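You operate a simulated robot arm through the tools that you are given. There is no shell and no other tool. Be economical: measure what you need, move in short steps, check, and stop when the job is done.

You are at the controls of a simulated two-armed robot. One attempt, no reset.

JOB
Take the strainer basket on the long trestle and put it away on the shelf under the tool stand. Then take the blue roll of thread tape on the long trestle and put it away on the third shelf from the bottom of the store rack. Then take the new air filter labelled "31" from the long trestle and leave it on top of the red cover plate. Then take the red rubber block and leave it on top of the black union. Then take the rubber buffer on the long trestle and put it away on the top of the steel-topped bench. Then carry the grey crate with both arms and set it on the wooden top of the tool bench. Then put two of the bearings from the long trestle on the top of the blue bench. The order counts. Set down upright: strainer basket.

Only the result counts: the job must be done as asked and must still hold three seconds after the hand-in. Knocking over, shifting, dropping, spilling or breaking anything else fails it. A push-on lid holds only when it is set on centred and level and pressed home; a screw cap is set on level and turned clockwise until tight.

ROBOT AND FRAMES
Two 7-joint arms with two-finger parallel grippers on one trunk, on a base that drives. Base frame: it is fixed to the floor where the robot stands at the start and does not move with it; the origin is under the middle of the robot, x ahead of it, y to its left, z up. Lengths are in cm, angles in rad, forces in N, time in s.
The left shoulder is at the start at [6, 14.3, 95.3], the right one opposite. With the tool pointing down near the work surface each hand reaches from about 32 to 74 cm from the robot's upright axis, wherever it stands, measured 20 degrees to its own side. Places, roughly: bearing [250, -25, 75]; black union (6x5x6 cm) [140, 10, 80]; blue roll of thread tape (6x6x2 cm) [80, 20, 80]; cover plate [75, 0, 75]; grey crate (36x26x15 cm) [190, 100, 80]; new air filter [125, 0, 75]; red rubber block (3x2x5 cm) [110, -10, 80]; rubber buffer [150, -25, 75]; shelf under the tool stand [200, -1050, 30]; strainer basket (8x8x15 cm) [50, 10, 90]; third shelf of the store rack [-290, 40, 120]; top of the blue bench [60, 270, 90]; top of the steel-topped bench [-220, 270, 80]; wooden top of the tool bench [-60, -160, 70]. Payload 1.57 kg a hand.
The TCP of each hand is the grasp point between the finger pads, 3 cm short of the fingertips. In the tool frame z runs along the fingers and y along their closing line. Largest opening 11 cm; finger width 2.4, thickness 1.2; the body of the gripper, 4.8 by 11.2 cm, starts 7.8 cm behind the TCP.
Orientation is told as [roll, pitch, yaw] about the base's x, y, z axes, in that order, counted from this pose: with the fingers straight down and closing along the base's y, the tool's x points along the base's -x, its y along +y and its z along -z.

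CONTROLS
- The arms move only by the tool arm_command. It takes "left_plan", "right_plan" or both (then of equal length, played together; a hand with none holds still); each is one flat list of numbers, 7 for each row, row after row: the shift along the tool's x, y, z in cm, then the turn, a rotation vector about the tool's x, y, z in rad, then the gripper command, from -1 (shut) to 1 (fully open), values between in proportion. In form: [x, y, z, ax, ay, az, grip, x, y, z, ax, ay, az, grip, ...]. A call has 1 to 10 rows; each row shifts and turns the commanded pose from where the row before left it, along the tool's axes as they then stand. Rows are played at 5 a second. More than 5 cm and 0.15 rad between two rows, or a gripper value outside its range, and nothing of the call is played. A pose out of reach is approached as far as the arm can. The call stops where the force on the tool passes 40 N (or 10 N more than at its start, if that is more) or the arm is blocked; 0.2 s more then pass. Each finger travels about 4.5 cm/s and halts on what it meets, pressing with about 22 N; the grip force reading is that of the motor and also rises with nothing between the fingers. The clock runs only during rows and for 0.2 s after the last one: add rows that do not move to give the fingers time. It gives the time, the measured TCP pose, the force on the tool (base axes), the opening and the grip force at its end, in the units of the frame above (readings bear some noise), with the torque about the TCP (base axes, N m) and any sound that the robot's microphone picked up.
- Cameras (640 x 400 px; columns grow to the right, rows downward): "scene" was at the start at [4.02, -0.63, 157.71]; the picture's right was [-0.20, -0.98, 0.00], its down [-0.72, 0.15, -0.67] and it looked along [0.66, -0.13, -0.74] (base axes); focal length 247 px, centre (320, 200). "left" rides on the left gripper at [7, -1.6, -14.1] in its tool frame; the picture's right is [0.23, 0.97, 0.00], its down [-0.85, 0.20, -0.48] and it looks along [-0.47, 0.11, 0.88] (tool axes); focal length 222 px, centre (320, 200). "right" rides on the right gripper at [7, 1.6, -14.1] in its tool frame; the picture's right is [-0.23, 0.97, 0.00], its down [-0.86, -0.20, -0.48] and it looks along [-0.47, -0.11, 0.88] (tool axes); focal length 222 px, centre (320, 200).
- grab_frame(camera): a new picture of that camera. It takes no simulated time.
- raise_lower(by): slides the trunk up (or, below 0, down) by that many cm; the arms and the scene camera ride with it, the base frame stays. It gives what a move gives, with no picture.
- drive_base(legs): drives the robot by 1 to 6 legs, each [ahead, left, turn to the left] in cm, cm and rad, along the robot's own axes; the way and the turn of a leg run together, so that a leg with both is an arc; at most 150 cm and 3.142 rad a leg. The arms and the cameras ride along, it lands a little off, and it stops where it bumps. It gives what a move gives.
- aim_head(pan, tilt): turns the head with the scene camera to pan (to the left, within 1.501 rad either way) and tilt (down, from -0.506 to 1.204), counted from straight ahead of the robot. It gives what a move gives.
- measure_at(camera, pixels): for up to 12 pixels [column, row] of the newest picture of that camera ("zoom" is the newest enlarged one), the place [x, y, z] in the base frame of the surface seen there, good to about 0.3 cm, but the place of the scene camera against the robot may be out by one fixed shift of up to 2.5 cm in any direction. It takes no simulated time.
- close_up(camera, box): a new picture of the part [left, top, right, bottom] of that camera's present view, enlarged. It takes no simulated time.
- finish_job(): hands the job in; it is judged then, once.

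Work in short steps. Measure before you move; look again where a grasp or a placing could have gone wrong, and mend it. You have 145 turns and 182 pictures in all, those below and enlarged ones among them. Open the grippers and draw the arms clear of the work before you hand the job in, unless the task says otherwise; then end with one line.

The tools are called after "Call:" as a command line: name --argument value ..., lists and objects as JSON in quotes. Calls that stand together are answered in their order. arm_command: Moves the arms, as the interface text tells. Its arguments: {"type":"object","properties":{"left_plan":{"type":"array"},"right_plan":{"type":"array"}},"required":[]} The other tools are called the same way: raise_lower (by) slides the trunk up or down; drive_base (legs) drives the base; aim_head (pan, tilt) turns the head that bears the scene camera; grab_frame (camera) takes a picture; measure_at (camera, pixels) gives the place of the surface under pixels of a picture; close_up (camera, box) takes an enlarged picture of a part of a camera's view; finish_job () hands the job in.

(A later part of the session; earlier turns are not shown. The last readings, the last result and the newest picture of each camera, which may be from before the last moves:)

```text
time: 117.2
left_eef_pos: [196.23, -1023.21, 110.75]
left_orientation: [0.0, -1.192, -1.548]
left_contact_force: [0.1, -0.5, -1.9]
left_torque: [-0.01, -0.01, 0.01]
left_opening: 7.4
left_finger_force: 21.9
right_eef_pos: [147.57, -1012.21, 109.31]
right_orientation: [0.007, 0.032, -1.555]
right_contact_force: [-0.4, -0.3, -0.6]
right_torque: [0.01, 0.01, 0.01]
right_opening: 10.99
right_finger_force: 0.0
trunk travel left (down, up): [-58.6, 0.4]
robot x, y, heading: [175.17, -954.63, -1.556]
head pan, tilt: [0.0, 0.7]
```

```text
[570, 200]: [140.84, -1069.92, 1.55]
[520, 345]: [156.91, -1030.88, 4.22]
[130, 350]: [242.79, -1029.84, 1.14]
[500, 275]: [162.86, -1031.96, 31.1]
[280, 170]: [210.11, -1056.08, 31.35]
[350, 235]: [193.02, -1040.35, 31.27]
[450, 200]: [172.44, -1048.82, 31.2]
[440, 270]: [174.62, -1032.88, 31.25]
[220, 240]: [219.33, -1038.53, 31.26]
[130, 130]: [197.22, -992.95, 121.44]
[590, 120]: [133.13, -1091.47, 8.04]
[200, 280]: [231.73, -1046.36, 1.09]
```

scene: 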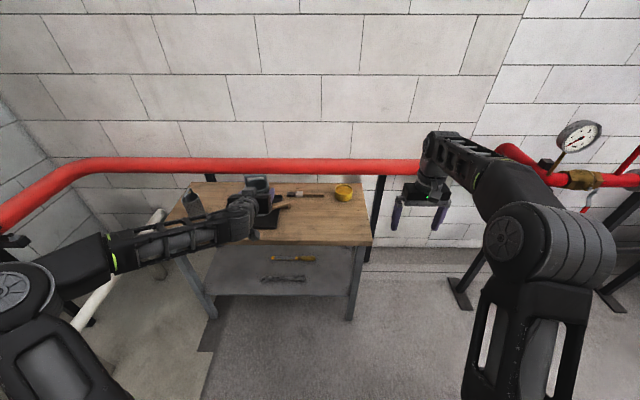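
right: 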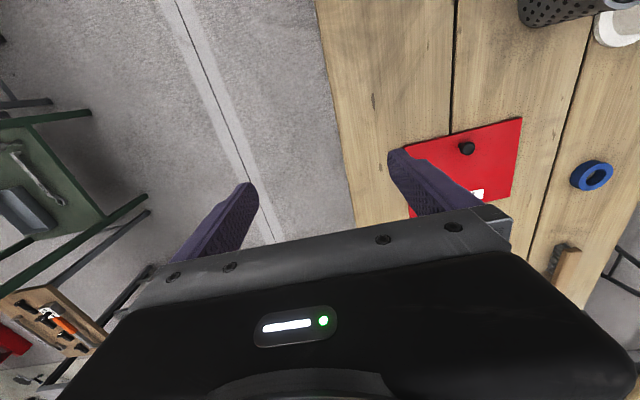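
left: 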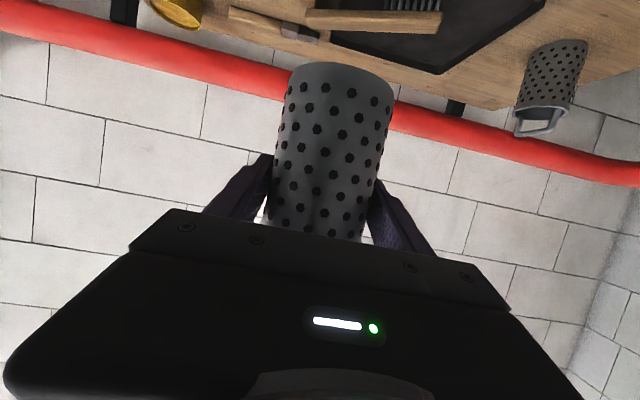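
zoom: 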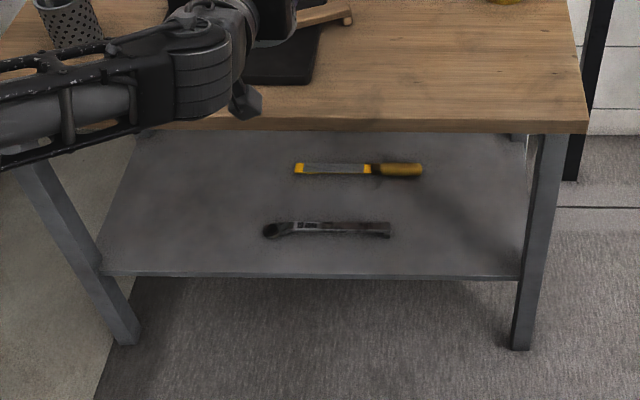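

The free spot is left of the wrench, about [221,-1043], with the shelf front at y -1031. I retract the right hand, back the base off and shift left, then lower the trunk fully.

Call:
arm_command --right_plan '[3.5, 0, -3, 0, 0, 0, 1, 3.5, 0, -3, 0, 0, 0, 1, 3.5, 0, -3, 0, 0, 0, 1, 3.5, 0, -3, 0, 0, 0, 1, 3.5, 0, -3, 0, 0, 0, 1]'

Call:
drive_base --legs '[[-22, 24, -0.014]]'

Call:
raise_lower --by -58

Call:
aim_head --pan 0.1 --tilt 0.4

Call:
grab_frame --camera "scene"

Call:
grab_frame --camera "left"

```text
time: 118.4
left_eef_pos: [196.13, -1023.24, 110.84]
left_orientation: [0.004, -1.193, -1.55]
left_contact_force: [-0.5, -0.2, -3.0]
left_torque: [0.0, 0.0, 0.03]
left_opening: 7.38
left_finger_force: 21.6
right_eef_pos: [147.9, -1004.52, 116.84]
right_orientation: [-0.025, 0.008, -1.554]
right_contact_force: [0.3, -0.6, -0.3]
right_torque: [0.0, -0.01, -0.03]
right_opening: 11.0
right_finger_force: 0.1
right hand out of reach, approached as far as the arm can: row 2, 3, 4, 5
trunk travel left (down, up): [-58.6, 0.4]
robot x, y, heading: [175.42, -954.83, -1.55]
head pan, tilt: [0.0, 0.7]
```

```text
time: 120.6
left_eef_pos: [218.83, -1001.13, 110.85]
left_orientation: [-0.003, -1.195, -1.568]
left_contact_force: [0.3, 0.1, -2.7]
left_torque: [0.02, -0.02, -0.01]
left_opening: 7.4
left_finger_force: 22.2
right_eef_pos: [171.17, -981.23, 117.0]
right_orientation: [-0.025, 0.006, -1.572]
right_contact_force: [0.5, 1.3, -0.1]
right_torque: [0.01, 0.02, -0.04]
right_opening: 10.98
right_finger_force: 0.1
trunk travel left (down, up): [-58.6, 0.4]
robot x, y, heading: [199.27, -932.3, -1.57]
head pan, tilt: [0.0, 0.7]
```

```text
refused: -58 is not a number from -40 to 40
```

```text
time: 121.4
left_eef_pos: [218.94, -1001.19, 110.84]
left_orientation: [0.001, -1.193, -1.571]
left_contact_force: [0.5, 0.6, -3.3]
left_torque: [-0.02, -0.01, -0.01]
left_opening: 7.39
left_finger_force: 22.0
right_eef_pos: [171.09, -981.33, 116.95]
right_orientation: [-0.024, 0.007, -1.572]
right_contact_force: [0.4, -0.3, 0.0]
right_torque: [-0.03, 0.0, -0.01]
right_opening: 11.0
right_finger_force: 0.0
trunk travel left (down, up): [-58.6, 0.4]
robot x, y, heading: [198.82, -932.5, -1.576]
head pan, tilt: [0.099, 0.4]
```

```text
153 pictures are left
```

scene: 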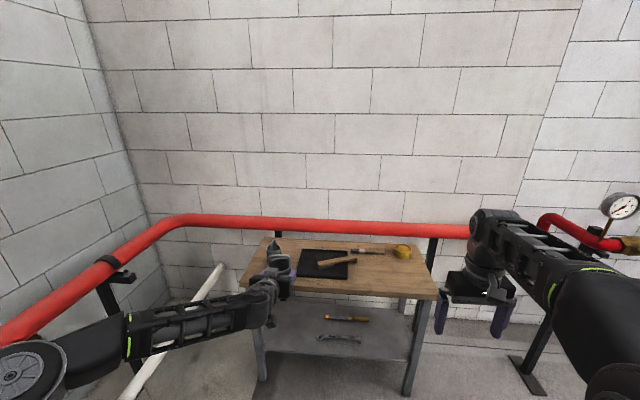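

```text
152 pictures are left
```

left: 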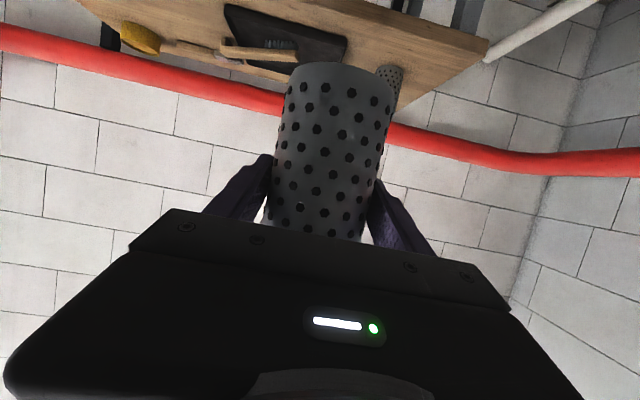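

I lower in two strokes.

Call:
raise_lower --by -29

Call:
raise_lower --by -29

Call:
arm_command --left_plan '[3.5, 0, 1.36, 0, 0, 0, -1, 3.5, 0, 1.36, 0, 0, 0, -1, 3.0, 0, 1.16, 0, 0, 0, -1, 0, 0, 0, 0, 0, 0, -1]'

Call:
grab_frame --camera "scene"

Call:
grab_frame --camera "left"

```text
time: 124.3
left_eef_pos: [218.86, -1001.26, 81.87]
left_orientation: [-0.001, -1.193, -1.569]
left_contact_force: [-0.3, 0.2, -3.1]
left_torque: [0.02, -0.02, -0.03]
left_opening: 7.43
left_finger_force: 21.9
right_eef_pos: [171.03, -981.28, 88.0]
right_orientation: [-0.025, 0.008, -1.573]
right_contact_force: [0.3, 0.4, -0.6]
right_torque: [0.01, 0.04, -0.01]
right_opening: 11.01
right_finger_force: 0.0
trunk travel left (down, up): [-29.6, 29.4]
robot x, y, heading: [199.1, -932.71, -1.578]
head pan, tilt: [0.099, 0.4]
```

```text
time: 127.2
left_eef_pos: [218.85, -1001.08, 52.8]
left_orientation: [0.0, -1.194, -1.569]
left_contact_force: [0.4, -0.2, -3.0]
left_torque: [0.02, 0.02, 0.02]
left_opening: 7.39
left_finger_force: 21.7
right_eef_pos: [171.01, -981.28, 58.83]
right_orientation: [-0.024, 0.005, -1.573]
right_contact_force: [0.5, -1.2, 0.5]
right_torque: [0.02, 0.0, 0.03]
right_opening: 11.01
right_finger_force: 0.0
trunk travel left (down, up): [-0.6, 58.4]
robot x, y, heading: [198.7, -932.32, -1.575]
head pan, tilt: [0.099, 0.4]
```

```text
time: 128.2
left_eef_pos: [218.81, -1001.23, 42.16]
left_orientation: [0.003, -1.193, -1.57]
left_contact_force: [0.2, -0.1, -2.4]
left_torque: [-0.04, -0.02, 0.01]
left_opening: 7.41
left_finger_force: 21.7
right_eef_pos: [171.08, -981.28, 58.93]
right_orientation: [-0.024, 0.007, -1.573]
right_contact_force: [0.3, 0.0, 0.0]
right_torque: [0.0, -0.01, -0.02]
right_opening: 11.0
right_finger_force: 0.0
trunk travel left (down, up): [-0.6, 58.4]
robot x, y, heading: [198.84, -932.48, -1.579]
head pan, tilt: [0.099, 0.4]
```

```text
151 pictures are left
```

scene: 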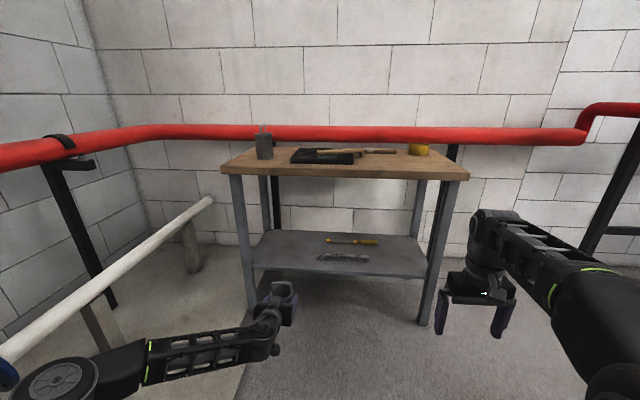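

```text
150 pictures are left
```

left: 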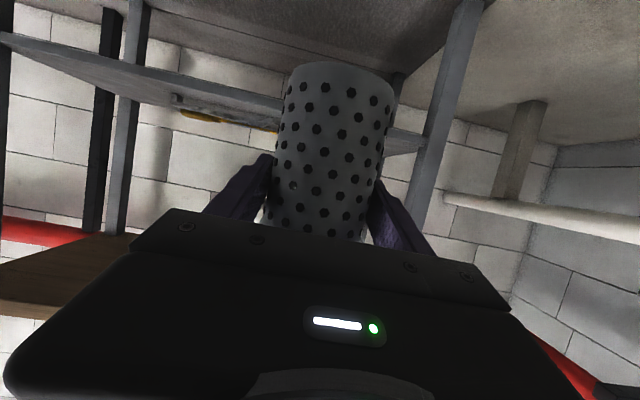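

The shelf appears in the hand view from (150,70) to (420,140). I measure its front edge and the left leg with the hand camera.

Call:
measure_at --camera "left" --pixels '[[200, 80], [250, 92], [405, 138], [440, 110], [210, 97], [150, 60], [415, 142], [437, 160]]'

Call:
measure_at --camera "scene" --pixels '[[270, 269], [400, 274], [300, 255], [247, 250], [280, 250], [330, 178]]'

```text
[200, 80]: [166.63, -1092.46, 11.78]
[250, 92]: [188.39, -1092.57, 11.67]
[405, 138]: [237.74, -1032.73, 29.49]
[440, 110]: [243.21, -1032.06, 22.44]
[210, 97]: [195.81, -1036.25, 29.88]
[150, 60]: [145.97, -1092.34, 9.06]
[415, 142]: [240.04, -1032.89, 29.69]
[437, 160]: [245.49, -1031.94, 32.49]
```

```text
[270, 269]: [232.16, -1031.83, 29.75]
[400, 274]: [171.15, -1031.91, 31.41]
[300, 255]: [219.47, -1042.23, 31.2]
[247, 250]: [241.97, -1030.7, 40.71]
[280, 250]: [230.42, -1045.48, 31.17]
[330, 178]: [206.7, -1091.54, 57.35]
```

The shelf top is at z 31 and its edge at y -1032, with the leg at x 241 and beyond. I drive ahead 42 cm to bring the basket over [221,-1043] with about 3.5 cm of clearance.

Call:
drive_base --legs '[[42, 2, 0]]'

Call:
grab_frame --camera "left"

Call:
aim_head --pan 0.2 --tilt 0.7

Call:
grab_frame --camera "scene"

```text
time: 130.8
left_eef_pos: [221.62, -1043.44, 42.24]
left_orientation: [0.0, -1.194, -1.557]
left_contact_force: [0.7, 0.2, -3.5]
left_torque: [0.0, -0.01, -0.01]
left_opening: 7.4
left_finger_force: 21.3
right_eef_pos: [173.53, -1024.07, 58.9]
right_orientation: [-0.026, 0.008, -1.561]
right_contact_force: [1.0, 0.5, -0.1]
right_torque: [0.0, 0.01, 0.0]
right_opening: 11.01
right_finger_force: 0.1
trunk travel left (down, up): [-0.6, 58.4]
robot x, y, heading: [200.91, -975.11, -1.568]
head pan, tilt: [0.099, 0.4]
```

```text
149 pictures are left
```

left: 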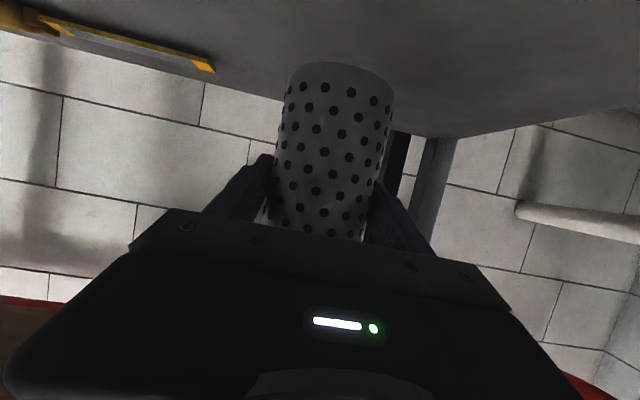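

```text
time: 131.6
left_eef_pos: [221.63, -1043.49, 42.22]
left_orientation: [-0.002, -1.192, -1.559]
left_contact_force: [0.2, 0.3, -4.2]
left_torque: [-0.02, 0.0, 0.02]
left_opening: 7.38
left_finger_force: 22.0
right_eef_pos: [173.51, -1024.07, 58.87]
right_orientation: [-0.026, 0.006, -1.563]
right_contact_force: [-0.6, 0.2, 0.3]
right_torque: [-0.02, -0.01, -0.02]
right_opening: 11.04
right_finger_force: 0.0
trunk travel left (down, up): [-0.6, 58.4]
robot x, y, heading: [201.43, -974.85, -1.569]
head pan, tilt: [0.201, 0.7]
```

```text
148 pictures are left
```

scene: 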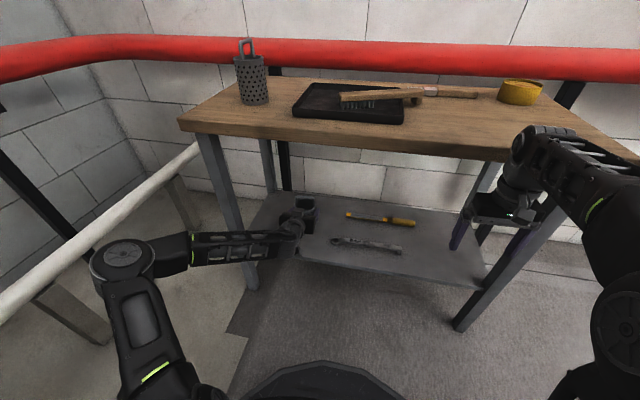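

The basket is over the shelf clear of the tools. I lower it 3 cm, then feel for contact in small steps.

Call:
arm_command --left_plan '[0.93, 0, 0.37, 0, 0, 0, -1, 0.93, 0, 0.37, 0, 0, 0, -1, 0.93, 0, 0.37, 0, 0, 0, -1, 0, 0, 0, 0, 0, 0, -1]'

Call:
arm_command --left_plan '[0.28, 0, 0.11, 0, 0, 0, -1, 0.28, 0, 0.11, 0, 0, 0, -1, 0, 0, 0, 0, 0, 0, -1]'

```text
time: 132.6
left_eef_pos: [221.51, -1043.43, 41.24]
left_orientation: [0.001, -1.192, -1.557]
left_contact_force: [0.0, 0.8, -2.2]
left_torque: [-0.01, 0.03, -0.02]
left_opening: 7.42
left_finger_force: 22.1
left hand out of reach, approached as far as the arm can: row 2, 3
right_eef_pos: [173.69, -1024.15, 58.93]
right_orientation: [-0.023, 0.007, -1.563]
right_contact_force: [0.0, 0.0, -0.6]
right_torque: [-0.04, -0.01, -0.03]
right_opening: 10.97
right_finger_force: 0.0
trunk travel left (down, up): [-0.6, 58.4]
robot x, y, heading: [200.98, -974.58, -1.563]
head pan, tilt: [0.201, 0.7]
```

```text
time: 133.4
left_eef_pos: [221.51, -1043.42, 40.6]
left_orientation: [0.0, -1.189, -1.557]
left_contact_force: [-0.4, -0.4, -3.3]
left_torque: [0.0, 0.01, -0.03]
left_opening: 7.41
left_finger_force: 21.8
right_eef_pos: [173.67, -1024.12, 58.96]
right_orientation: [-0.025, 0.008, -1.561]
right_contact_force: [-0.6, 0.5, 0.4]
right_torque: [0.03, -0.01, -0.01]
right_opening: 11.01
right_finger_force: 0.1
trunk travel left (down, up): [-0.6, 58.4]
robot x, y, heading: [200.63, -974.66, -1.57]
head pan, tilt: [0.201, 0.7]
```

The arm nears a limit at this reach, so I reach 3 cm further in and then lower the rest.

Call:
arm_command --left_plan '[-0.55, 0, 1.4, 0, 0, 0, -1, -0.55, 0, 1.4, 0, 0, 0, -1, 0.93, 0, 0.37, 0, 0, 0, -1, 0, 0, 0, 0, 0, 0, -1]'

Call:
arm_command --left_plan '[0.37, 0, 0.15, 0, 0, 0, -1, 0.28, 0, 0.11, 0, 0, 0, -1, 0, 0, 0, 0, 0, 0, -1]'

```text
time: 134.4
left_eef_pos: [222.22, -1046.46, 39.83]
left_orientation: [0.001, -1.193, -1.559]
left_contact_force: [0.4, 0.6, -3.0]
left_torque: [-0.01, -0.01, -0.01]
left_opening: 7.4
left_finger_force: 22.2
left hand out of reach, approached as far as the arm can: row 3
right_eef_pos: [173.56, -1024.07, 58.99]
right_orientation: [-0.022, 0.007, -1.562]
right_contact_force: [0.0, -0.4, -0.1]
right_torque: [-0.03, -0.05, 0.01]
right_opening: 11.0
right_finger_force: 0.0
trunk travel left (down, up): [-0.6, 58.4]
robot x, y, heading: [201.4, -974.98, -1.564]
head pan, tilt: [0.201, 0.7]
```

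```text
time: 135.2
left_eef_pos: [222.22, -1046.41, 39.89]
left_orientation: [0.0, -1.191, -1.557]
left_contact_force: [0.2, -0.3, -2.9]
left_torque: [0.0, -0.03, -0.02]
left_opening: 7.4
left_finger_force: 21.9
left hand out of reach, approached as far as the arm can: row 1, 2
right_eef_pos: [173.57, -1024.15, 58.98]
right_orientation: [-0.025, 0.008, -1.562]
right_contact_force: [-0.1, 0.2, 0.7]
right_torque: [0.0, 0.0, -0.02]
right_opening: 10.99
right_finger_force: 0.0
trunk travel left (down, up): [-0.6, 58.4]
robot x, y, heading: [201.21, -975.09, -1.562]
head pan, tilt: [0.201, 0.7]
```

I take the last 0.6 cm of the trunk, back the base 5 cm, and reach out 5 cm again to gain room for the final lowering.

Call:
raise_lower --by -0.6

Call:
drive_base --legs '[[-5, 0, 0]]'

Call:
arm_command --left_plan '[-0.65, 0, 1.65, 0, 0, 0, -1, -0.65, 0, 1.65, 0, 0, 0, -1, -0.37, 0, 0.95, 0, 0, 0, -1, 0.28, 0, 0.11, 0, 0, 0, -1, 0.28, 0, 0.11, 0, 0, 0, -1, 0.19, 0, 0.08, 0, 0, 0, -1, 0, 0, 0, 0, 0, 0, -1]'

```text
time: 135.8
left_eef_pos: [222.19, -1046.47, 39.29]
left_orientation: [0.0, -1.192, -1.556]
left_contact_force: [-0.1, -0.2, -4.2]
left_torque: [0.0, 0.01, 0.0]
left_opening: 7.4
left_finger_force: 22.3
right_eef_pos: [173.53, -1024.01, 58.24]
right_orientation: [-0.025, 0.008, -1.563]
right_contact_force: [-0.5, -0.5, -0.2]
right_torque: [0.0, -0.04, -0.01]
right_opening: 10.99
right_finger_force: 0.0
trunk travel left (down, up): [0.0, 59.0]
robot x, y, heading: [201.26, -975.11, -1.569]
head pan, tilt: [0.201, 0.7]
```

```text
time: 136.7
left_eef_pos: [222.26, -1041.47, 39.24]
left_orientation: [0.0, -1.192, -1.557]
left_contact_force: [0.3, -0.8, -2.6]
left_torque: [-0.03, -0.02, 0.01]
left_opening: 7.38
left_finger_force: 22.3
right_eef_pos: [173.58, -1019.07, 58.37]
right_orientation: [-0.024, 0.007, -1.562]
right_contact_force: [0.0, -0.4, -0.2]
right_torque: [0.0, -0.02, 0.0]
right_opening: 10.99
right_finger_force: 0.1
trunk travel left (down, up): [0.0, 59.0]
robot x, y, heading: [201.33, -970.03, -1.563]
head pan, tilt: [0.201, 0.7]
```

```text
time: 138.3
left_eef_pos: [222.3, -1045.84, 38.45]
left_orientation: [0.001, -1.191, -1.557]
left_contact_force: [0.5, 0.0, -3.0]
left_torque: [0.03, -0.02, 0.02]
left_opening: 7.4
left_finger_force: 21.8
right_eef_pos: [173.6, -1019.04, 58.3]
right_orientation: [-0.025, 0.007, -1.56]
right_contact_force: [0.9, 0.0, -0.4]
right_torque: [0.01, 0.01, 0.01]
right_opening: 11.01
right_finger_force: 0.2
trunk travel left (down, up): [0.0, 59.0]
robot x, y, heading: [201.2, -970.31, -1.562]
head pan, tilt: [0.201, 0.7]
```

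Still no contact at 38.45. I go down in small steps until the force reading changes.

Call:
arm_command --left_plan '[0.19, 0, 0.08, 0, 0, 0, -1, 0.19, 0, 0.08, 0, 0, 0, -1, 0, 0, 0, 0, 0, 0, -1]'

Call:
arm_command --left_plan '[0.19, 0, 0.08, 0, 0, 0, -1, 0, 0, 0, 0, 0, 0, -1]'

Call:
grab_frame --camera "left"

```text
time: 139.1
left_eef_pos: [222.33, -1045.89, 38.0]
left_orientation: [0.004, -1.193, -1.559]
left_contact_force: [-0.8, 0.4, -2.8]
left_torque: [0.0, -0.03, 0.03]
left_opening: 7.41
left_finger_force: 21.8
right_eef_pos: [173.58, -1019.03, 58.19]
right_orientation: [-0.024, 0.005, -1.561]
right_contact_force: [0.2, -0.6, 0.2]
right_torque: [-0.03, -0.02, -0.01]
right_opening: 10.97
right_finger_force: 0.1
trunk travel left (down, up): [0.0, 59.0]
robot x, y, heading: [201.27, -969.73, -1.565]
head pan, tilt: [0.201, 0.7]
```

```text
time: 139.7
left_eef_pos: [222.26, -1046.01, 37.8]
left_orientation: [-0.001, -1.191, -1.557]
left_contact_force: [0.0, 0.0, -2.8]
left_torque: [-0.02, -0.01, 0.0]
left_opening: 7.4
left_finger_force: 22.1
right_eef_pos: [173.66, -1019.09, 58.27]
right_orientation: [-0.024, 0.007, -1.561]
right_contact_force: [-0.3, 0.4, 0.4]
right_torque: [0.0, -0.02, 0.03]
right_opening: 11.01
right_finger_force: 0.1
trunk travel left (down, up): [0.0, 59.0]
robot x, y, heading: [201.67, -970.09, -1.564]
head pan, tilt: [0.201, 0.7]
```

```text
147 pictures are left
```

left: 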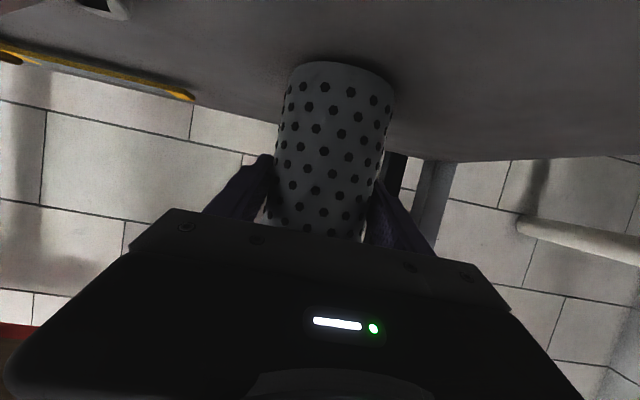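

The basket's lower edge sits near (330,62). I measure it and the shelf beside it.

Call:
measure_at --camera "left" --pixels '[[340, 64], [300, 66], [345, 52], [300, 50], [250, 60], [420, 80], [385, 78], [200, 40], [500, 100]]'

```text
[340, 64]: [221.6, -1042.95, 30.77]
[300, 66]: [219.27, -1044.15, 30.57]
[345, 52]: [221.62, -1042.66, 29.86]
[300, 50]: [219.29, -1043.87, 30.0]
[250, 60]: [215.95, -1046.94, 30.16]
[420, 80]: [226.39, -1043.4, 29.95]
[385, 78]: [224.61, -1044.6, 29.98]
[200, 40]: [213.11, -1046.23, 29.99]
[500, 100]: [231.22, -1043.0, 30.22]
```

The shelf is at z 30.0 and the basket bottom at about 30.6. I lower the last bit and feel for contact.

Call:
arm_command --left_plan '[0.23, 0, 0.09, 0, 0, 0, -1, 0.23, 0, 0.09, 0, 0, 0, -1, 0, 0, 0, 0, 0, 0, -1]'

Call:
arm_command --left_plan '[0.14, 0, 0.055, 0, 0, 0, -1, 0, 0, 0, 0, 0, 0, -1]'

Call:
arm_command --left_plan '[0.14, 0, 0.055, 0, 0, 0, -1, 0, 0, 0, 0, 0, 0, -1]'

```text
time: 140.5
left_eef_pos: [222.42, -1046.06, 37.26]
left_orientation: [0.001, -1.188, -1.557]
left_contact_force: [-0.6, -0.3, -3.9]
left_torque: [0.01, -0.02, 0.0]
left_opening: 7.4
left_finger_force: 22.0
right_eef_pos: [173.58, -1019.1, 58.31]
right_orientation: [-0.023, 0.006, -1.563]
right_contact_force: [-0.7, 0.4, 0.0]
right_torque: [0.0, -0.01, -0.06]
right_opening: 10.99
right_finger_force: 0.1
trunk travel left (down, up): [0.0, 59.0]
robot x, y, heading: [201.08, -969.92, -1.562]
head pan, tilt: [0.201, 0.7]
```

```text
time: 141.1
left_eef_pos: [222.32, -1046.05, 37.3]
left_orientation: [0.001, -1.188, -1.556]
left_contact_force: [0.3, -1.3, -3.1]
left_torque: [0.04, 0.01, -0.05]
left_opening: 7.41
left_finger_force: 21.8
right_eef_pos: [173.56, -1019.13, 58.26]
right_orientation: [-0.026, 0.007, -1.563]
right_contact_force: [-0.6, 0.0, -0.8]
right_torque: [0.01, 0.01, -0.03]
right_opening: 11.0
right_finger_force: 0.0
trunk travel left (down, up): [0.0, 59.0]
robot x, y, heading: [201.22, -970.13, -1.569]
head pan, tilt: [0.201, 0.7]
```

```text
time: 141.7
left_eef_pos: [222.13, -1045.99, 37.39]
left_orientation: [0.001, -1.188, -1.556]
left_contact_force: [-0.7, 0.3, -3.6]
left_torque: [0.0, -0.01, 0.0]
left_opening: 7.42
left_finger_force: 22.3
left hand out of reach, approached as far as the arm can: row 1
right_eef_pos: [173.51, -1019.15, 58.26]
right_orientation: [-0.025, 0.006, -1.562]
right_contact_force: [-0.7, -0.3, -0.6]
right_torque: [-0.01, 0.02, -0.01]
right_opening: 11.0
right_finger_force: 0.1
trunk travel left (down, up): [0.0, 59.0]
robot x, y, heading: [201.26, -970.02, -1.566]
head pan, tilt: [0.201, 0.7]
```

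The arm is again at its limit, so I reach 2 cm further and press down slightly to make contact.

Call:
arm_command --left_plan '[-0.37, 0, 0.93, 0, 0, 0, -1, -0.37, 0, 0.93, 0, 0, 0, -1, 0.14, 0, 0.055, 0, 0, 0, -1, 0.14, 0, 0.055, 0, 0, 0, -1, 0, 0, 0, 0, 0, 0, -1]'

Call:
grab_frame --camera "left"

Call:
measure_at --camera "left" --pixels '[[340, 64], [300, 66], [345, 52], [300, 50], [250, 60], [420, 80]]'

```text
time: 142.9
left_eef_pos: [222.23, -1048.01, 37.26]
left_orientation: [0.004, -1.196, -1.559]
left_contact_force: [1.4, 0.0, 6.8]
left_torque: [-0.34, -0.05, 0.05]
left_opening: 7.42
left_finger_force: 22.3
right_eef_pos: [173.66, -1019.09, 58.29]
right_orientation: [-0.023, 0.005, -1.562]
right_contact_force: [-0.1, -0.4, -0.5]
right_torque: [0.02, -0.02, 0.02]
right_opening: 11.0
right_finger_force: 0.0
trunk travel left (down, up): [0.0, 59.0]
robot x, y, heading: [201.24, -969.57, -1.572]
head pan, tilt: [0.201, 0.7]
```

```text
146 pictures are left
```

left: 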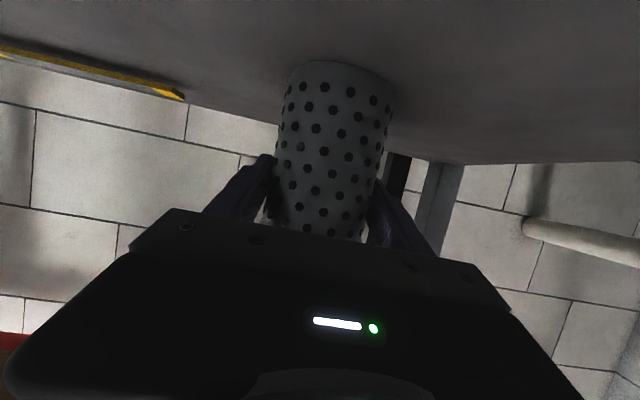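

```text
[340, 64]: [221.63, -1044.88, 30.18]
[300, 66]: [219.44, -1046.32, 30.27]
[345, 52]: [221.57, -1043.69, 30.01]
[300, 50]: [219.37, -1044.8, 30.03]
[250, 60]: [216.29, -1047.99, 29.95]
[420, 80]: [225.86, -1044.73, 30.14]
```

Contact is made (upward 7 N). I open to about 9 cm, then draw the base straight back.

Call:
arm_command --left_plan '[0, 0, 0, 0, 0, 0, 0.5, 0, 0, 0, 0, 0, 0, 0.64, 0, 0, 0, 0, 0, 0, 0.7, 0, 0, 0, 0, 0, 0, 0.7]'

Call:
drive_base --legs '[[-40, 0, 0]]'

Call:
grab_frame --camera "scene"

Call:
grab_frame --camera "left"

```text
time: 143.9
left_eef_pos: [222.35, -1047.98, 37.15]
left_orientation: [0.0, -1.191, -1.556]
left_contact_force: [0.3, 0.2, -0.3]
left_torque: [-0.02, -0.02, -0.01]
left_opening: 9.39
left_finger_force: 0.1
right_eef_pos: [173.52, -1019.07, 58.31]
right_orientation: [-0.022, 0.007, -1.562]
right_contact_force: [0.0, -0.5, -0.3]
right_torque: [0.04, 0.0, -0.02]
right_opening: 11.0
right_finger_force: 0.0
trunk travel left (down, up): [0.0, 59.0]
robot x, y, heading: [201.04, -969.99, -1.568]
head pan, tilt: [0.201, 0.7]
```

```text
time: 146.4
left_eef_pos: [222.09, -1007.35, 37.07]
left_orientation: [0.0, -1.192, -1.558]
left_contact_force: [0.0, 0.2, -0.3]
left_torque: [-0.01, -0.02, -0.01]
left_opening: 9.37
left_finger_force: 0.1
right_eef_pos: [173.34, -978.46, 58.27]
right_orientation: [-0.023, 0.008, -1.563]
right_contact_force: [0.1, 0.0, 0.2]
right_torque: [-0.03, 0.04, 0.01]
right_opening: 11.0
right_finger_force: 0.1
trunk travel left (down, up): [0.0, 59.0]
robot x, y, heading: [200.81, -929.42, -1.566]
head pan, tilt: [0.201, 0.7]
```

```text
145 pictures are left
```

scene: 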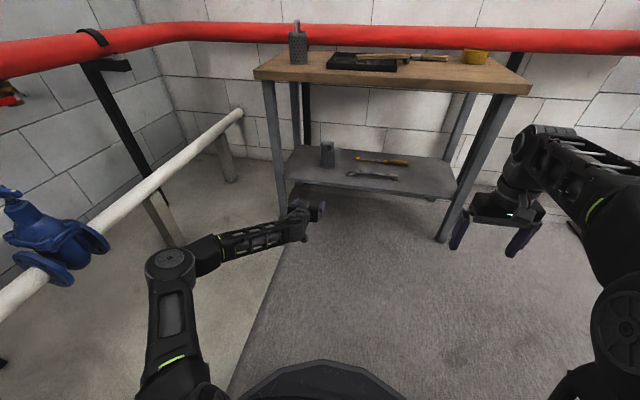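

```text
144 pictures are left
```

left: 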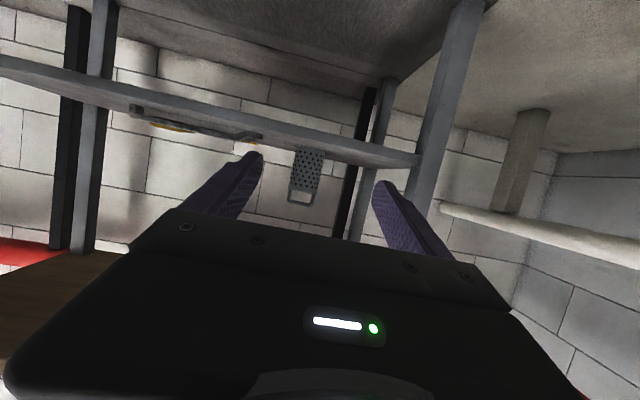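

The basket stands upright on the shelf. Now I raise the trunk and drive back: turn toward -x, pass the corridor, then turn to +y.

Call:
raise_lower --by 40

Call:
drive_base --legs '[[0, 0, -1.57], [150, 24, 0], [150, 0, 0], [20, 0, 0], [0, 0, -1.57]]'

Call:
aim_head --pan 0.2 --tilt 0.4

Call:
grab_frame --camera "scene"

```text
time: 150.3
left_eef_pos: [222.11, -1007.39, 77.16]
left_orientation: [0.0, -1.191, -1.559]
left_contact_force: [0.0, -0.2, 0.1]
left_torque: [0.03, 0.0, -0.04]
left_opening: 9.34
left_finger_force: 0.0
right_eef_pos: [173.28, -978.33, 98.28]
right_orientation: [-0.024, 0.007, -1.562]
right_contact_force: [-0.2, -0.7, -0.1]
right_torque: [-0.02, 0.0, -0.02]
right_opening: 11.0
right_finger_force: 0.1
trunk travel left (down, up): [-40.0, 19.0]
robot x, y, heading: [200.97, -929.43, -1.569]
head pan, tilt: [0.201, 0.7]
```

```text
refused: leg 2 is longer than a leg can be; nothing moved
```

```text
time: 151.1
left_eef_pos: [222.07, -1007.31, 77.13]
left_orientation: [0.001, -1.192, -1.559]
left_contact_force: [-0.4, 0.2, 0.3]
left_torque: [0.01, 0.0, 0.01]
left_opening: 9.37
left_finger_force: 0.0
right_eef_pos: [173.33, -978.47, 98.3]
right_orientation: [-0.024, 0.006, -1.562]
right_contact_force: [-0.4, -0.2, 0.3]
right_torque: [0.02, 0.0, 0.01]
right_opening: 11.03
right_finger_force: 0.2
trunk travel left (down, up): [-40.0, 19.0]
robot x, y, heading: [200.82, -929.1, -1.562]
head pan, tilt: [0.201, 0.4]
```

```text
143 pictures are left
```

scene: 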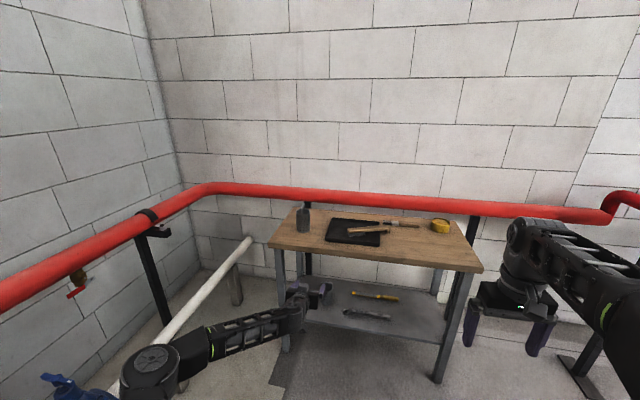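

I redo it with legs under 150, first raising the trunk fully and turning the left tool back to vertical.

Call:
raise_lower --by 17

Call:
arm_command --left_plan '[0, 0, 0, 0, 0.149, 0, 1, 0, 0, 0, 0, 0.149, 0, 1, 0, 0, 0, 0, 0.149, 0, 1, 0, 0, 0, 0, 0.149, 0, 1, 0, 0, 0, 0, 0.149, 0, 1, 0, 0, 0, 0, 0.149, 0, 1, 0, 0, 0, 0, 0.149, 0, 1, 0, 0, 0, 0, 0.149, 0, 1]'

Call:
drive_base --legs '[[0, 0, -1.57], [145, 24, 0], [145, 0, 0], [30, 0, 0], [0, 0, -1.57]]'

Call:
grab_frame --camera "scene"

```text
time: 153.0
left_eef_pos: [222.04, -1007.39, 94.12]
left_orientation: [0.001, -1.19, -1.559]
left_contact_force: [-0.6, 0.5, -0.7]
left_torque: [-0.02, 0.0, -0.05]
left_opening: 9.32
left_finger_force: 0.1
right_eef_pos: [173.26, -978.5, 115.3]
right_orientation: [-0.025, 0.007, -1.562]
right_contact_force: [0.4, -0.1, -0.7]
right_torque: [-0.02, 0.0, -0.03]
right_opening: 10.99
right_finger_force: 0.0
trunk travel left (down, up): [-57.0, 2.0]
robot x, y, heading: [201.34, -929.59, -1.567]
head pan, tilt: [0.201, 0.4]
```

```text
time: 154.8
left_eef_pos: [222.27, -999.14, 93.95]
left_orientation: [0.004, -0.036, -1.57]
left_contact_force: [-1.0, -0.2, 0.5]
left_torque: [-0.06, -0.09, 0.0]
left_opening: 11.0
left_finger_force: 0.0
left hand out of reach, approached as far as the arm can: row 6, 7, 8
right_eef_pos: [172.99, -978.41, 115.37]
right_orientation: [-0.022, 0.006, -1.563]
right_contact_force: [-0.3, -0.4, -0.1]
right_torque: [-0.03, -0.07, 0.03]
right_opening: 10.98
right_finger_force: 0.1
trunk travel left (down, up): [-57.0, 2.0]
robot x, y, heading: [200.75, -928.96, -1.564]
head pan, tilt: [0.201, 0.4]
```

```text
time: 161.7
left_eef_pos: [94.88, -947.94, 93.96]
left_orientation: [-0.001, -0.035, 2.978]
left_contact_force: [-0.2, -0.3, -0.1]
left_torque: [0.02, 0.0, 0.0]
left_opening: 11.03
left_finger_force: 0.1
right_eef_pos: [123.55, -902.84, 115.26]
right_orientation: [-0.027, 0.007, 2.983]
right_contact_force: [-0.9, -0.5, 0.3]
right_torque: [0.03, -0.02, 0.0]
right_opening: 11.0
right_finger_force: 0.1
trunk travel left (down, up): [-57.0, 2.0]
robot x, y, heading: [167.64, -938.36, 2.98]
head pan, tilt: [0.201, 0.4]
stopped in leg 2: the robot was blocked; the commanded pose is now the measured one
```

```text
142 pictures are left
```

scene: 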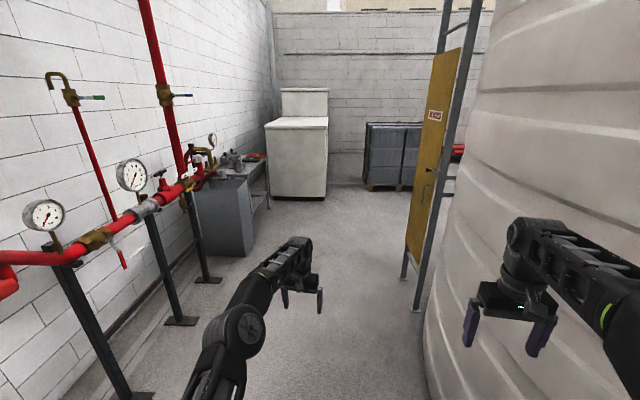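

I am close against the tank side. I sidestep left while straightening, then continue along the corridor.

Call:
drive_base --legs '[[0, 24, 0.16], [140, 0, 0], [140, 0, 0], [0, 0, -1.57]]'

Call:
grab_frame --camera "scene"

```text
time: 180.5
left_eef_pos: [-133.4, -887.26, 94.02]
left_orientation: [0.0, -0.037, 1.523]
left_contact_force: [-0.3, 0.7, -0.1]
left_torque: [-0.01, 0.01, 0.01]
left_opening: 10.99
left_finger_force: 0.1
right_eef_pos: [-85.32, -910.68, 115.33]
right_orientation: [-0.023, 0.006, 1.526]
right_contact_force: [-0.7, 0.8, 0.1]
right_torque: [-0.01, 0.0, 0.01]
right_opening: 11.0
right_finger_force: 0.0
trunk travel left (down, up): [-57.0, 2.0]
robot x, y, heading: [-115.33, -958.18, 1.517]
head pan, tilt: [0.201, 0.4]
```

```text
141 pictures are left
```

scene: 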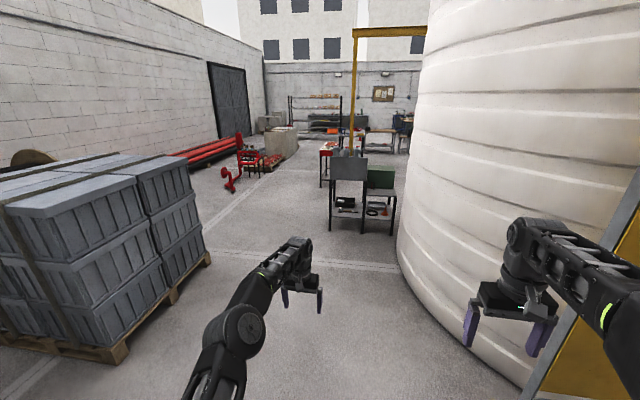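

The way back is visible. I drive around the pallet and the benches along the same line as before.

Call:
drive_base --legs '[[88, 77, 0.054], [135, 0, 0], [130, 0, 0], [45, 52, 0], [145, 0, 0], [145, 0, 0]]'

Call:
grab_frame --camera "scene"

Call:
measure_at --camera "scene" --pixels '[[320, 250], [400, 200], [250, 200], [320, 150], [200, 200], [450, 250]]'

```text
time: 216.0
left_eef_pos: [-276.43, -198.6, 93.84]
left_orientation: [0.0, -0.036, 1.602]
left_contact_force: [0.2, 0.6, 0.2]
left_torque: [0.0, 0.03, 0.0]
left_opening: 11.0
left_finger_force: 0.1
right_eef_pos: [-226.67, -218.04, 115.3]
right_orientation: [-0.025, 0.008, 1.605]
right_contact_force: [0.6, 0.8, -0.4]
right_torque: [-0.04, 0.0, 0.04]
right_opening: 11.01
right_finger_force: 0.1
trunk travel left (down, up): [-57.0, 2.0]
robot x, y, heading: [-253.04, -268.49, 1.608]
head pan, tilt: [0.201, 0.4]
```

```text
140 pictures are left
```

scene: 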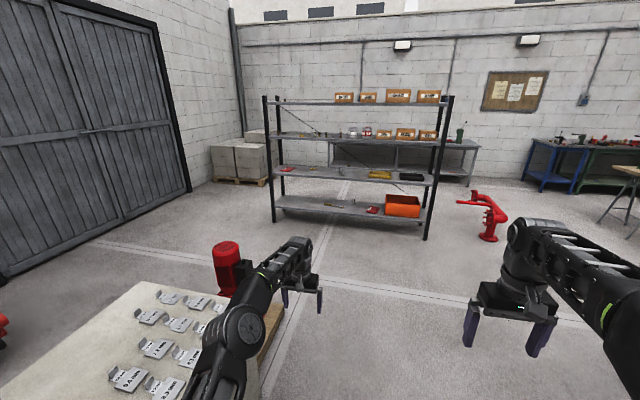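

```text
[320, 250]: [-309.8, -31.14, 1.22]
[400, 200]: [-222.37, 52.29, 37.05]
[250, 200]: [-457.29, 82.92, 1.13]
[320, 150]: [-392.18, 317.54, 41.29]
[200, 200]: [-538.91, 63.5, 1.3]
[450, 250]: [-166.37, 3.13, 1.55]
```

The rack faces me. I enlarge it now to learn its shelves and free space on the third one.

Call:
close_up --camera "scene" --box '[255, 80, 465, 245]'

Call:
measure_at --camera "zoom" --pixels '[[60, 175], [250, 175], [300, 170], [380, 175], [540, 190], [100, 70], [545, 80], [50, 390], [200, 165], [150, 170], [545, 320], [60, 290]]'

```text
2.42 times, centred on (360, 162) of scene
```

zoom: 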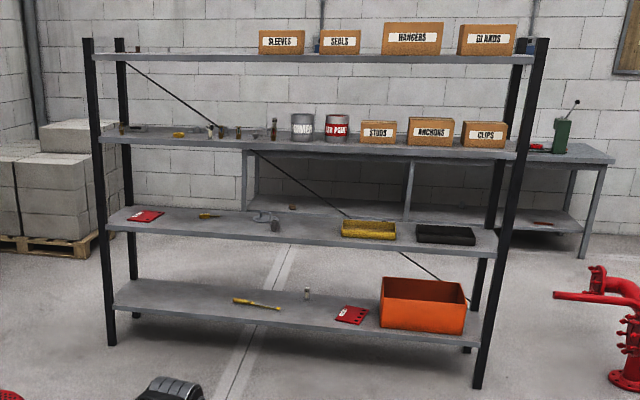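

```text
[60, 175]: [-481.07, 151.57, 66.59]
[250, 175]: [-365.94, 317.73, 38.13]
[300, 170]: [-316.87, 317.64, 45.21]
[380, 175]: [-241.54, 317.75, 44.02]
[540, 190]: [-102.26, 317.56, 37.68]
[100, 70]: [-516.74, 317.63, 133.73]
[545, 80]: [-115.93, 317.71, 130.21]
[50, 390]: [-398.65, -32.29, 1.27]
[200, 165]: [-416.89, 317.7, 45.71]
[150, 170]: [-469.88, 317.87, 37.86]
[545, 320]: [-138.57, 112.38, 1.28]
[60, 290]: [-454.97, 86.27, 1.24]
```

The third shelf (z 118) carries the boxes and tins, with free front space at its left part. I raise the left hand and drive to the trestle.

Call:
drive_base --legs '[[84, -20, -0.037], [84, -25, 0], [0, 0, -1.571], [110, 40, 0], [80, 45, 0]]'

Call:
arm_command --left_plan '[0, 0, -4, 0, 0.03, 0, 1, 0, 0, -4, 0, 0, 0, 1, 0, 0, -4, 0, 0, 0, 1, 0, 0, -4, 0, 0, 0, 1]'

Call:
aim_head --pan 0.0 --tilt 0.8

Call:
grab_frame --camera "scene"

```text
time: 238.6
left_eef_pos: [58.92, -7.23, 93.93]
left_orientation: [-0.002, -0.036, -0.051]
left_contact_force: [0.6, -0.9, 0.3]
left_torque: [-0.02, 0.0, 0.01]
left_opening: 11.0
left_finger_force: 0.0
right_eef_pos: [35.63, -55.12, 115.29]
right_orientation: [-0.025, 0.005, -0.044]
right_contact_force: [0.0, 0.4, -0.4]
right_torque: [0.0, 0.01, -0.01]
right_opening: 10.99
right_finger_force: 0.1
trunk travel left (down, up): [-57.0, 2.0]
robot x, y, heading: [-11.78, -24.7, -0.045]
head pan, tilt: [0.201, 0.4]
```

```text
time: 239.6
left_eef_pos: [55.0, -8.37, 100.49]
left_orientation: [0.005, -0.01, -0.048]
left_contact_force: [-1.0, -0.6, 0.1]
left_torque: [0.03, -0.07, 0.02]
left_opening: 11.02
left_finger_force: 0.1
left hand out of reach, approached as far as the arm can: row 1, 2, 3, 4
right_eef_pos: [35.22, -55.27, 115.5]
right_orientation: [-0.023, 0.001, -0.045]
right_contact_force: [-0.5, -1.2, 0.2]
right_torque: [0.08, -0.11, -0.01]
right_opening: 10.99
right_finger_force: 0.1
trunk travel left (down, up): [-57.0, 2.0]
robot x, y, heading: [-11.96, -25.16, -0.048]
head pan, tilt: [0.201, 0.4]
```

```text
time: 240.5
left_eef_pos: [55.42, -8.16, 100.15]
left_orientation: [0.003, -0.008, -0.048]
left_contact_force: [-0.9, -0.2, -0.9]
left_torque: [-0.03, 0.0, -0.01]
left_opening: 10.97
left_finger_force: 0.1
right_eef_pos: [35.47, -55.09, 115.33]
right_orientation: [-0.024, 0.006, -0.043]
right_contact_force: [-0.5, 0.7, 0.4]
right_torque: [-0.02, -0.03, -0.01]
right_opening: 11.0
right_finger_force: 0.0
trunk travel left (down, up): [-57.0, 2.0]
robot x, y, heading: [-12.3, -24.85, -0.043]
head pan, tilt: [0.0, 0.799]
```

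```text
138 pictures are left
```

scene: 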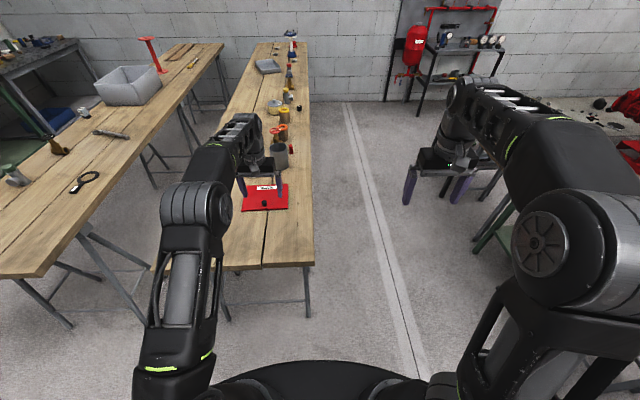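

The hand is clear of the parts. I move to about (8, 0), straighten, and look at the tape with the left hand camera.

Call:
drive_base --legs '[[14, 24, 0.044]]'

Call:
grab_frame --camera "left"

Call:
grab_frame --camera "scene"

```text
time: 242.4
left_eef_pos: [69.36, 17.97, 100.16]
left_orientation: [0.001, -0.007, -0.011]
left_contact_force: [0.8, -0.1, 0.3]
left_torque: [-0.02, -0.02, -0.03]
left_opening: 11.02
left_finger_force: 0.0
right_eef_pos: [51.41, -29.56, 115.31]
right_orientation: [-0.027, 0.006, -0.005]
right_contact_force: [0.1, 1.5, 0.3]
right_torque: [-0.02, 0.03, 0.01]
right_opening: 11.01
right_finger_force: 0.1
trunk travel left (down, up): [-57.0, 2.0]
robot x, y, heading: [2.86, -1.33, -0.007]
head pan, tilt: [0.0, 0.799]
```

```text
137 pictures are left
```

left: 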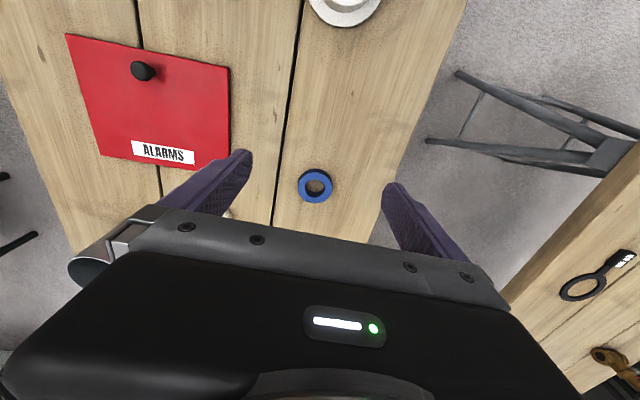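

```text
136 pictures are left
```

scene: 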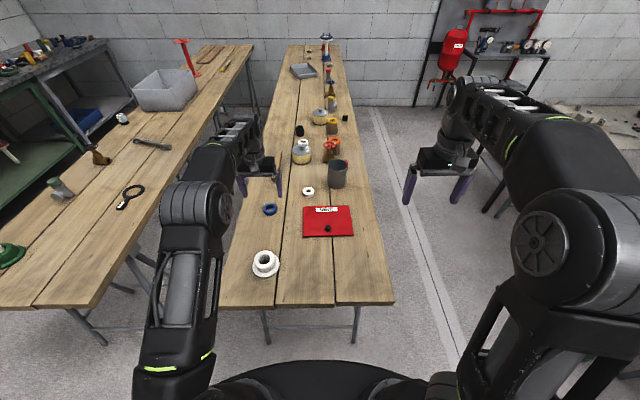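

The tape is at (315,186) in the hand view. I measure it.

Call:
measure_at --camera "left" --pixels '[[315, 171], [315, 202], [299, 187], [331, 187], [316, 185], [285, 220], [350, 200]]'

```text
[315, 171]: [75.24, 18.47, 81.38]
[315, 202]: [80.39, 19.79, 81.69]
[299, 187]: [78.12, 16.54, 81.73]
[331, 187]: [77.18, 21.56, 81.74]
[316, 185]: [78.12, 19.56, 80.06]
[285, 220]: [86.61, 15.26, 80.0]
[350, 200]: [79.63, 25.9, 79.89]
```

The tape's centre is [77.8, 19.1], top z 81.8. I tilt the left tool by 0.7 rad, so it can be set down the same way on the rack shelf, and approach to z 88.

Call:
arm_command --left_plan '[0, 0, 0, 0, -0.14, 0, 0.6, 0, 0, 0, 0, -0.14, 0, 0.6, 0, 0, 0, 0, -0.14, 0, 0.6, 0, 0, 0, 0, -0.14, 0, 0.6, 0, 0, 0, 0, -0.14, 0, 0.6, 0.82, 0.37, 4.54, 0, 0, 0, 0.6, 0.82, 0.37, 4.54, 0, 0, 0, 0.6, 0.82, 0.37, 4.54, 0, 0, 0, 0.6, 0, 0, 0, 0, 0, 0, 0.6]'

Call:
grab_frame --camera "left"

```text
time: 244.4
left_eef_pos: [76.25, 19.18, 88.18]
left_orientation: [0.004, -0.707, -0.013]
left_contact_force: [-0.5, 0.6, 0.0]
left_torque: [0.01, 0.01, 0.05]
left_opening: 8.8
left_finger_force: 0.0
right_eef_pos: [51.34, -29.58, 115.34]
right_orientation: [-0.024, 0.006, -0.005]
right_contact_force: [0.3, -0.5, 0.9]
right_torque: [0.03, 0.0, -0.02]
right_opening: 10.98
right_finger_force: 0.0
trunk travel left (down, up): [-57.0, 2.0]
robot x, y, heading: [2.49, -1.16, -0.017]
head pan, tilt: [0.0, 0.799]
```

```text
135 pictures are left
```

left: 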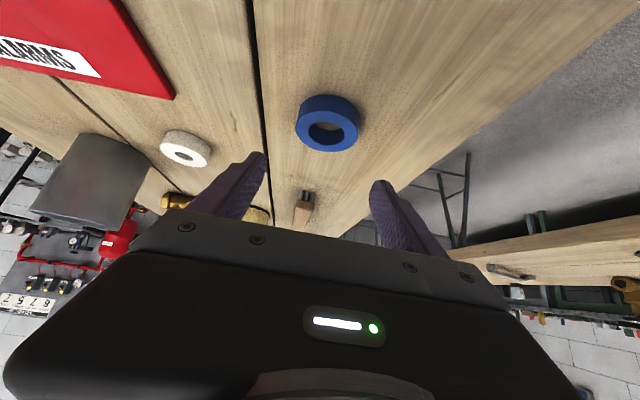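

I measure the tape again from this nearer view before going down.

Call:
measure_at --camera "left" --pixels '[[327, 96], [327, 148], [297, 122], [359, 115], [328, 137], [380, 130]]'

```text
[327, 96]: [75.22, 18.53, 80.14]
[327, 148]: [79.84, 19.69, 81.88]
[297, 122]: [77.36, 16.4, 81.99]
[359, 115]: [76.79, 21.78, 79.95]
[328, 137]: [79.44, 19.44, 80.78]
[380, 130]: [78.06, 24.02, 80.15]
```

The centre is [77.6, 19.1]. I go down to TCP z 83.4 and close.

Call:
arm_command --left_plan '[1.6, -0.03, 1.79, 0, 0, 0, 0.6, 1.6, -0.03, 1.79, 0, 0, 0, 0.6, 0, 0, 0, 0, 0, 0, 0.6, 0, 0, 0, 0, 0, 0, -1, 0, 0, 0, 0, 0, 0, -1, 0, 0, 0, 0, 0, 0, -1, 0, 0, 0, 0, 0, 0, -1]'

Call:
grab_frame --camera "left"

```text
time: 246.0
left_eef_pos: [76.31, 19.22, 83.4]
left_orientation: [0.003, -0.708, -0.012]
left_contact_force: [0.3, 0.0, -0.2]
left_torque: [0.03, 0.0, 0.0]
left_opening: 5.43
left_finger_force: 22.0
right_eef_pos: [51.35, -29.72, 115.35]
right_orientation: [-0.025, 0.005, -0.005]
right_contact_force: [0.3, 0.0, -0.5]
right_torque: [0.02, 0.01, 0.0]
right_opening: 11.03
right_finger_force: 0.1
trunk travel left (down, up): [-57.0, 2.0]
robot x, y, heading: [2.83, -1.49, -0.013]
head pan, tilt: [0.0, 0.799]
```

```text
134 pictures are left
```

left: 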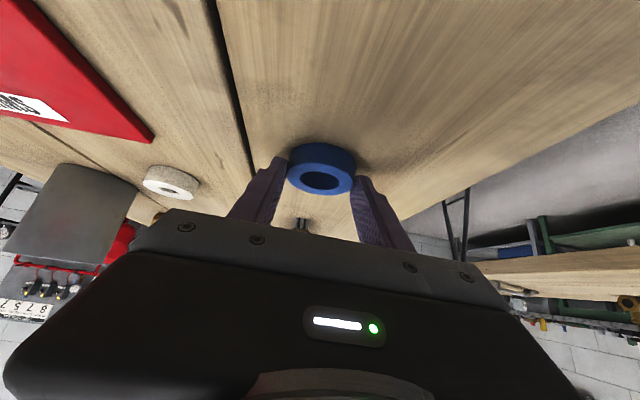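

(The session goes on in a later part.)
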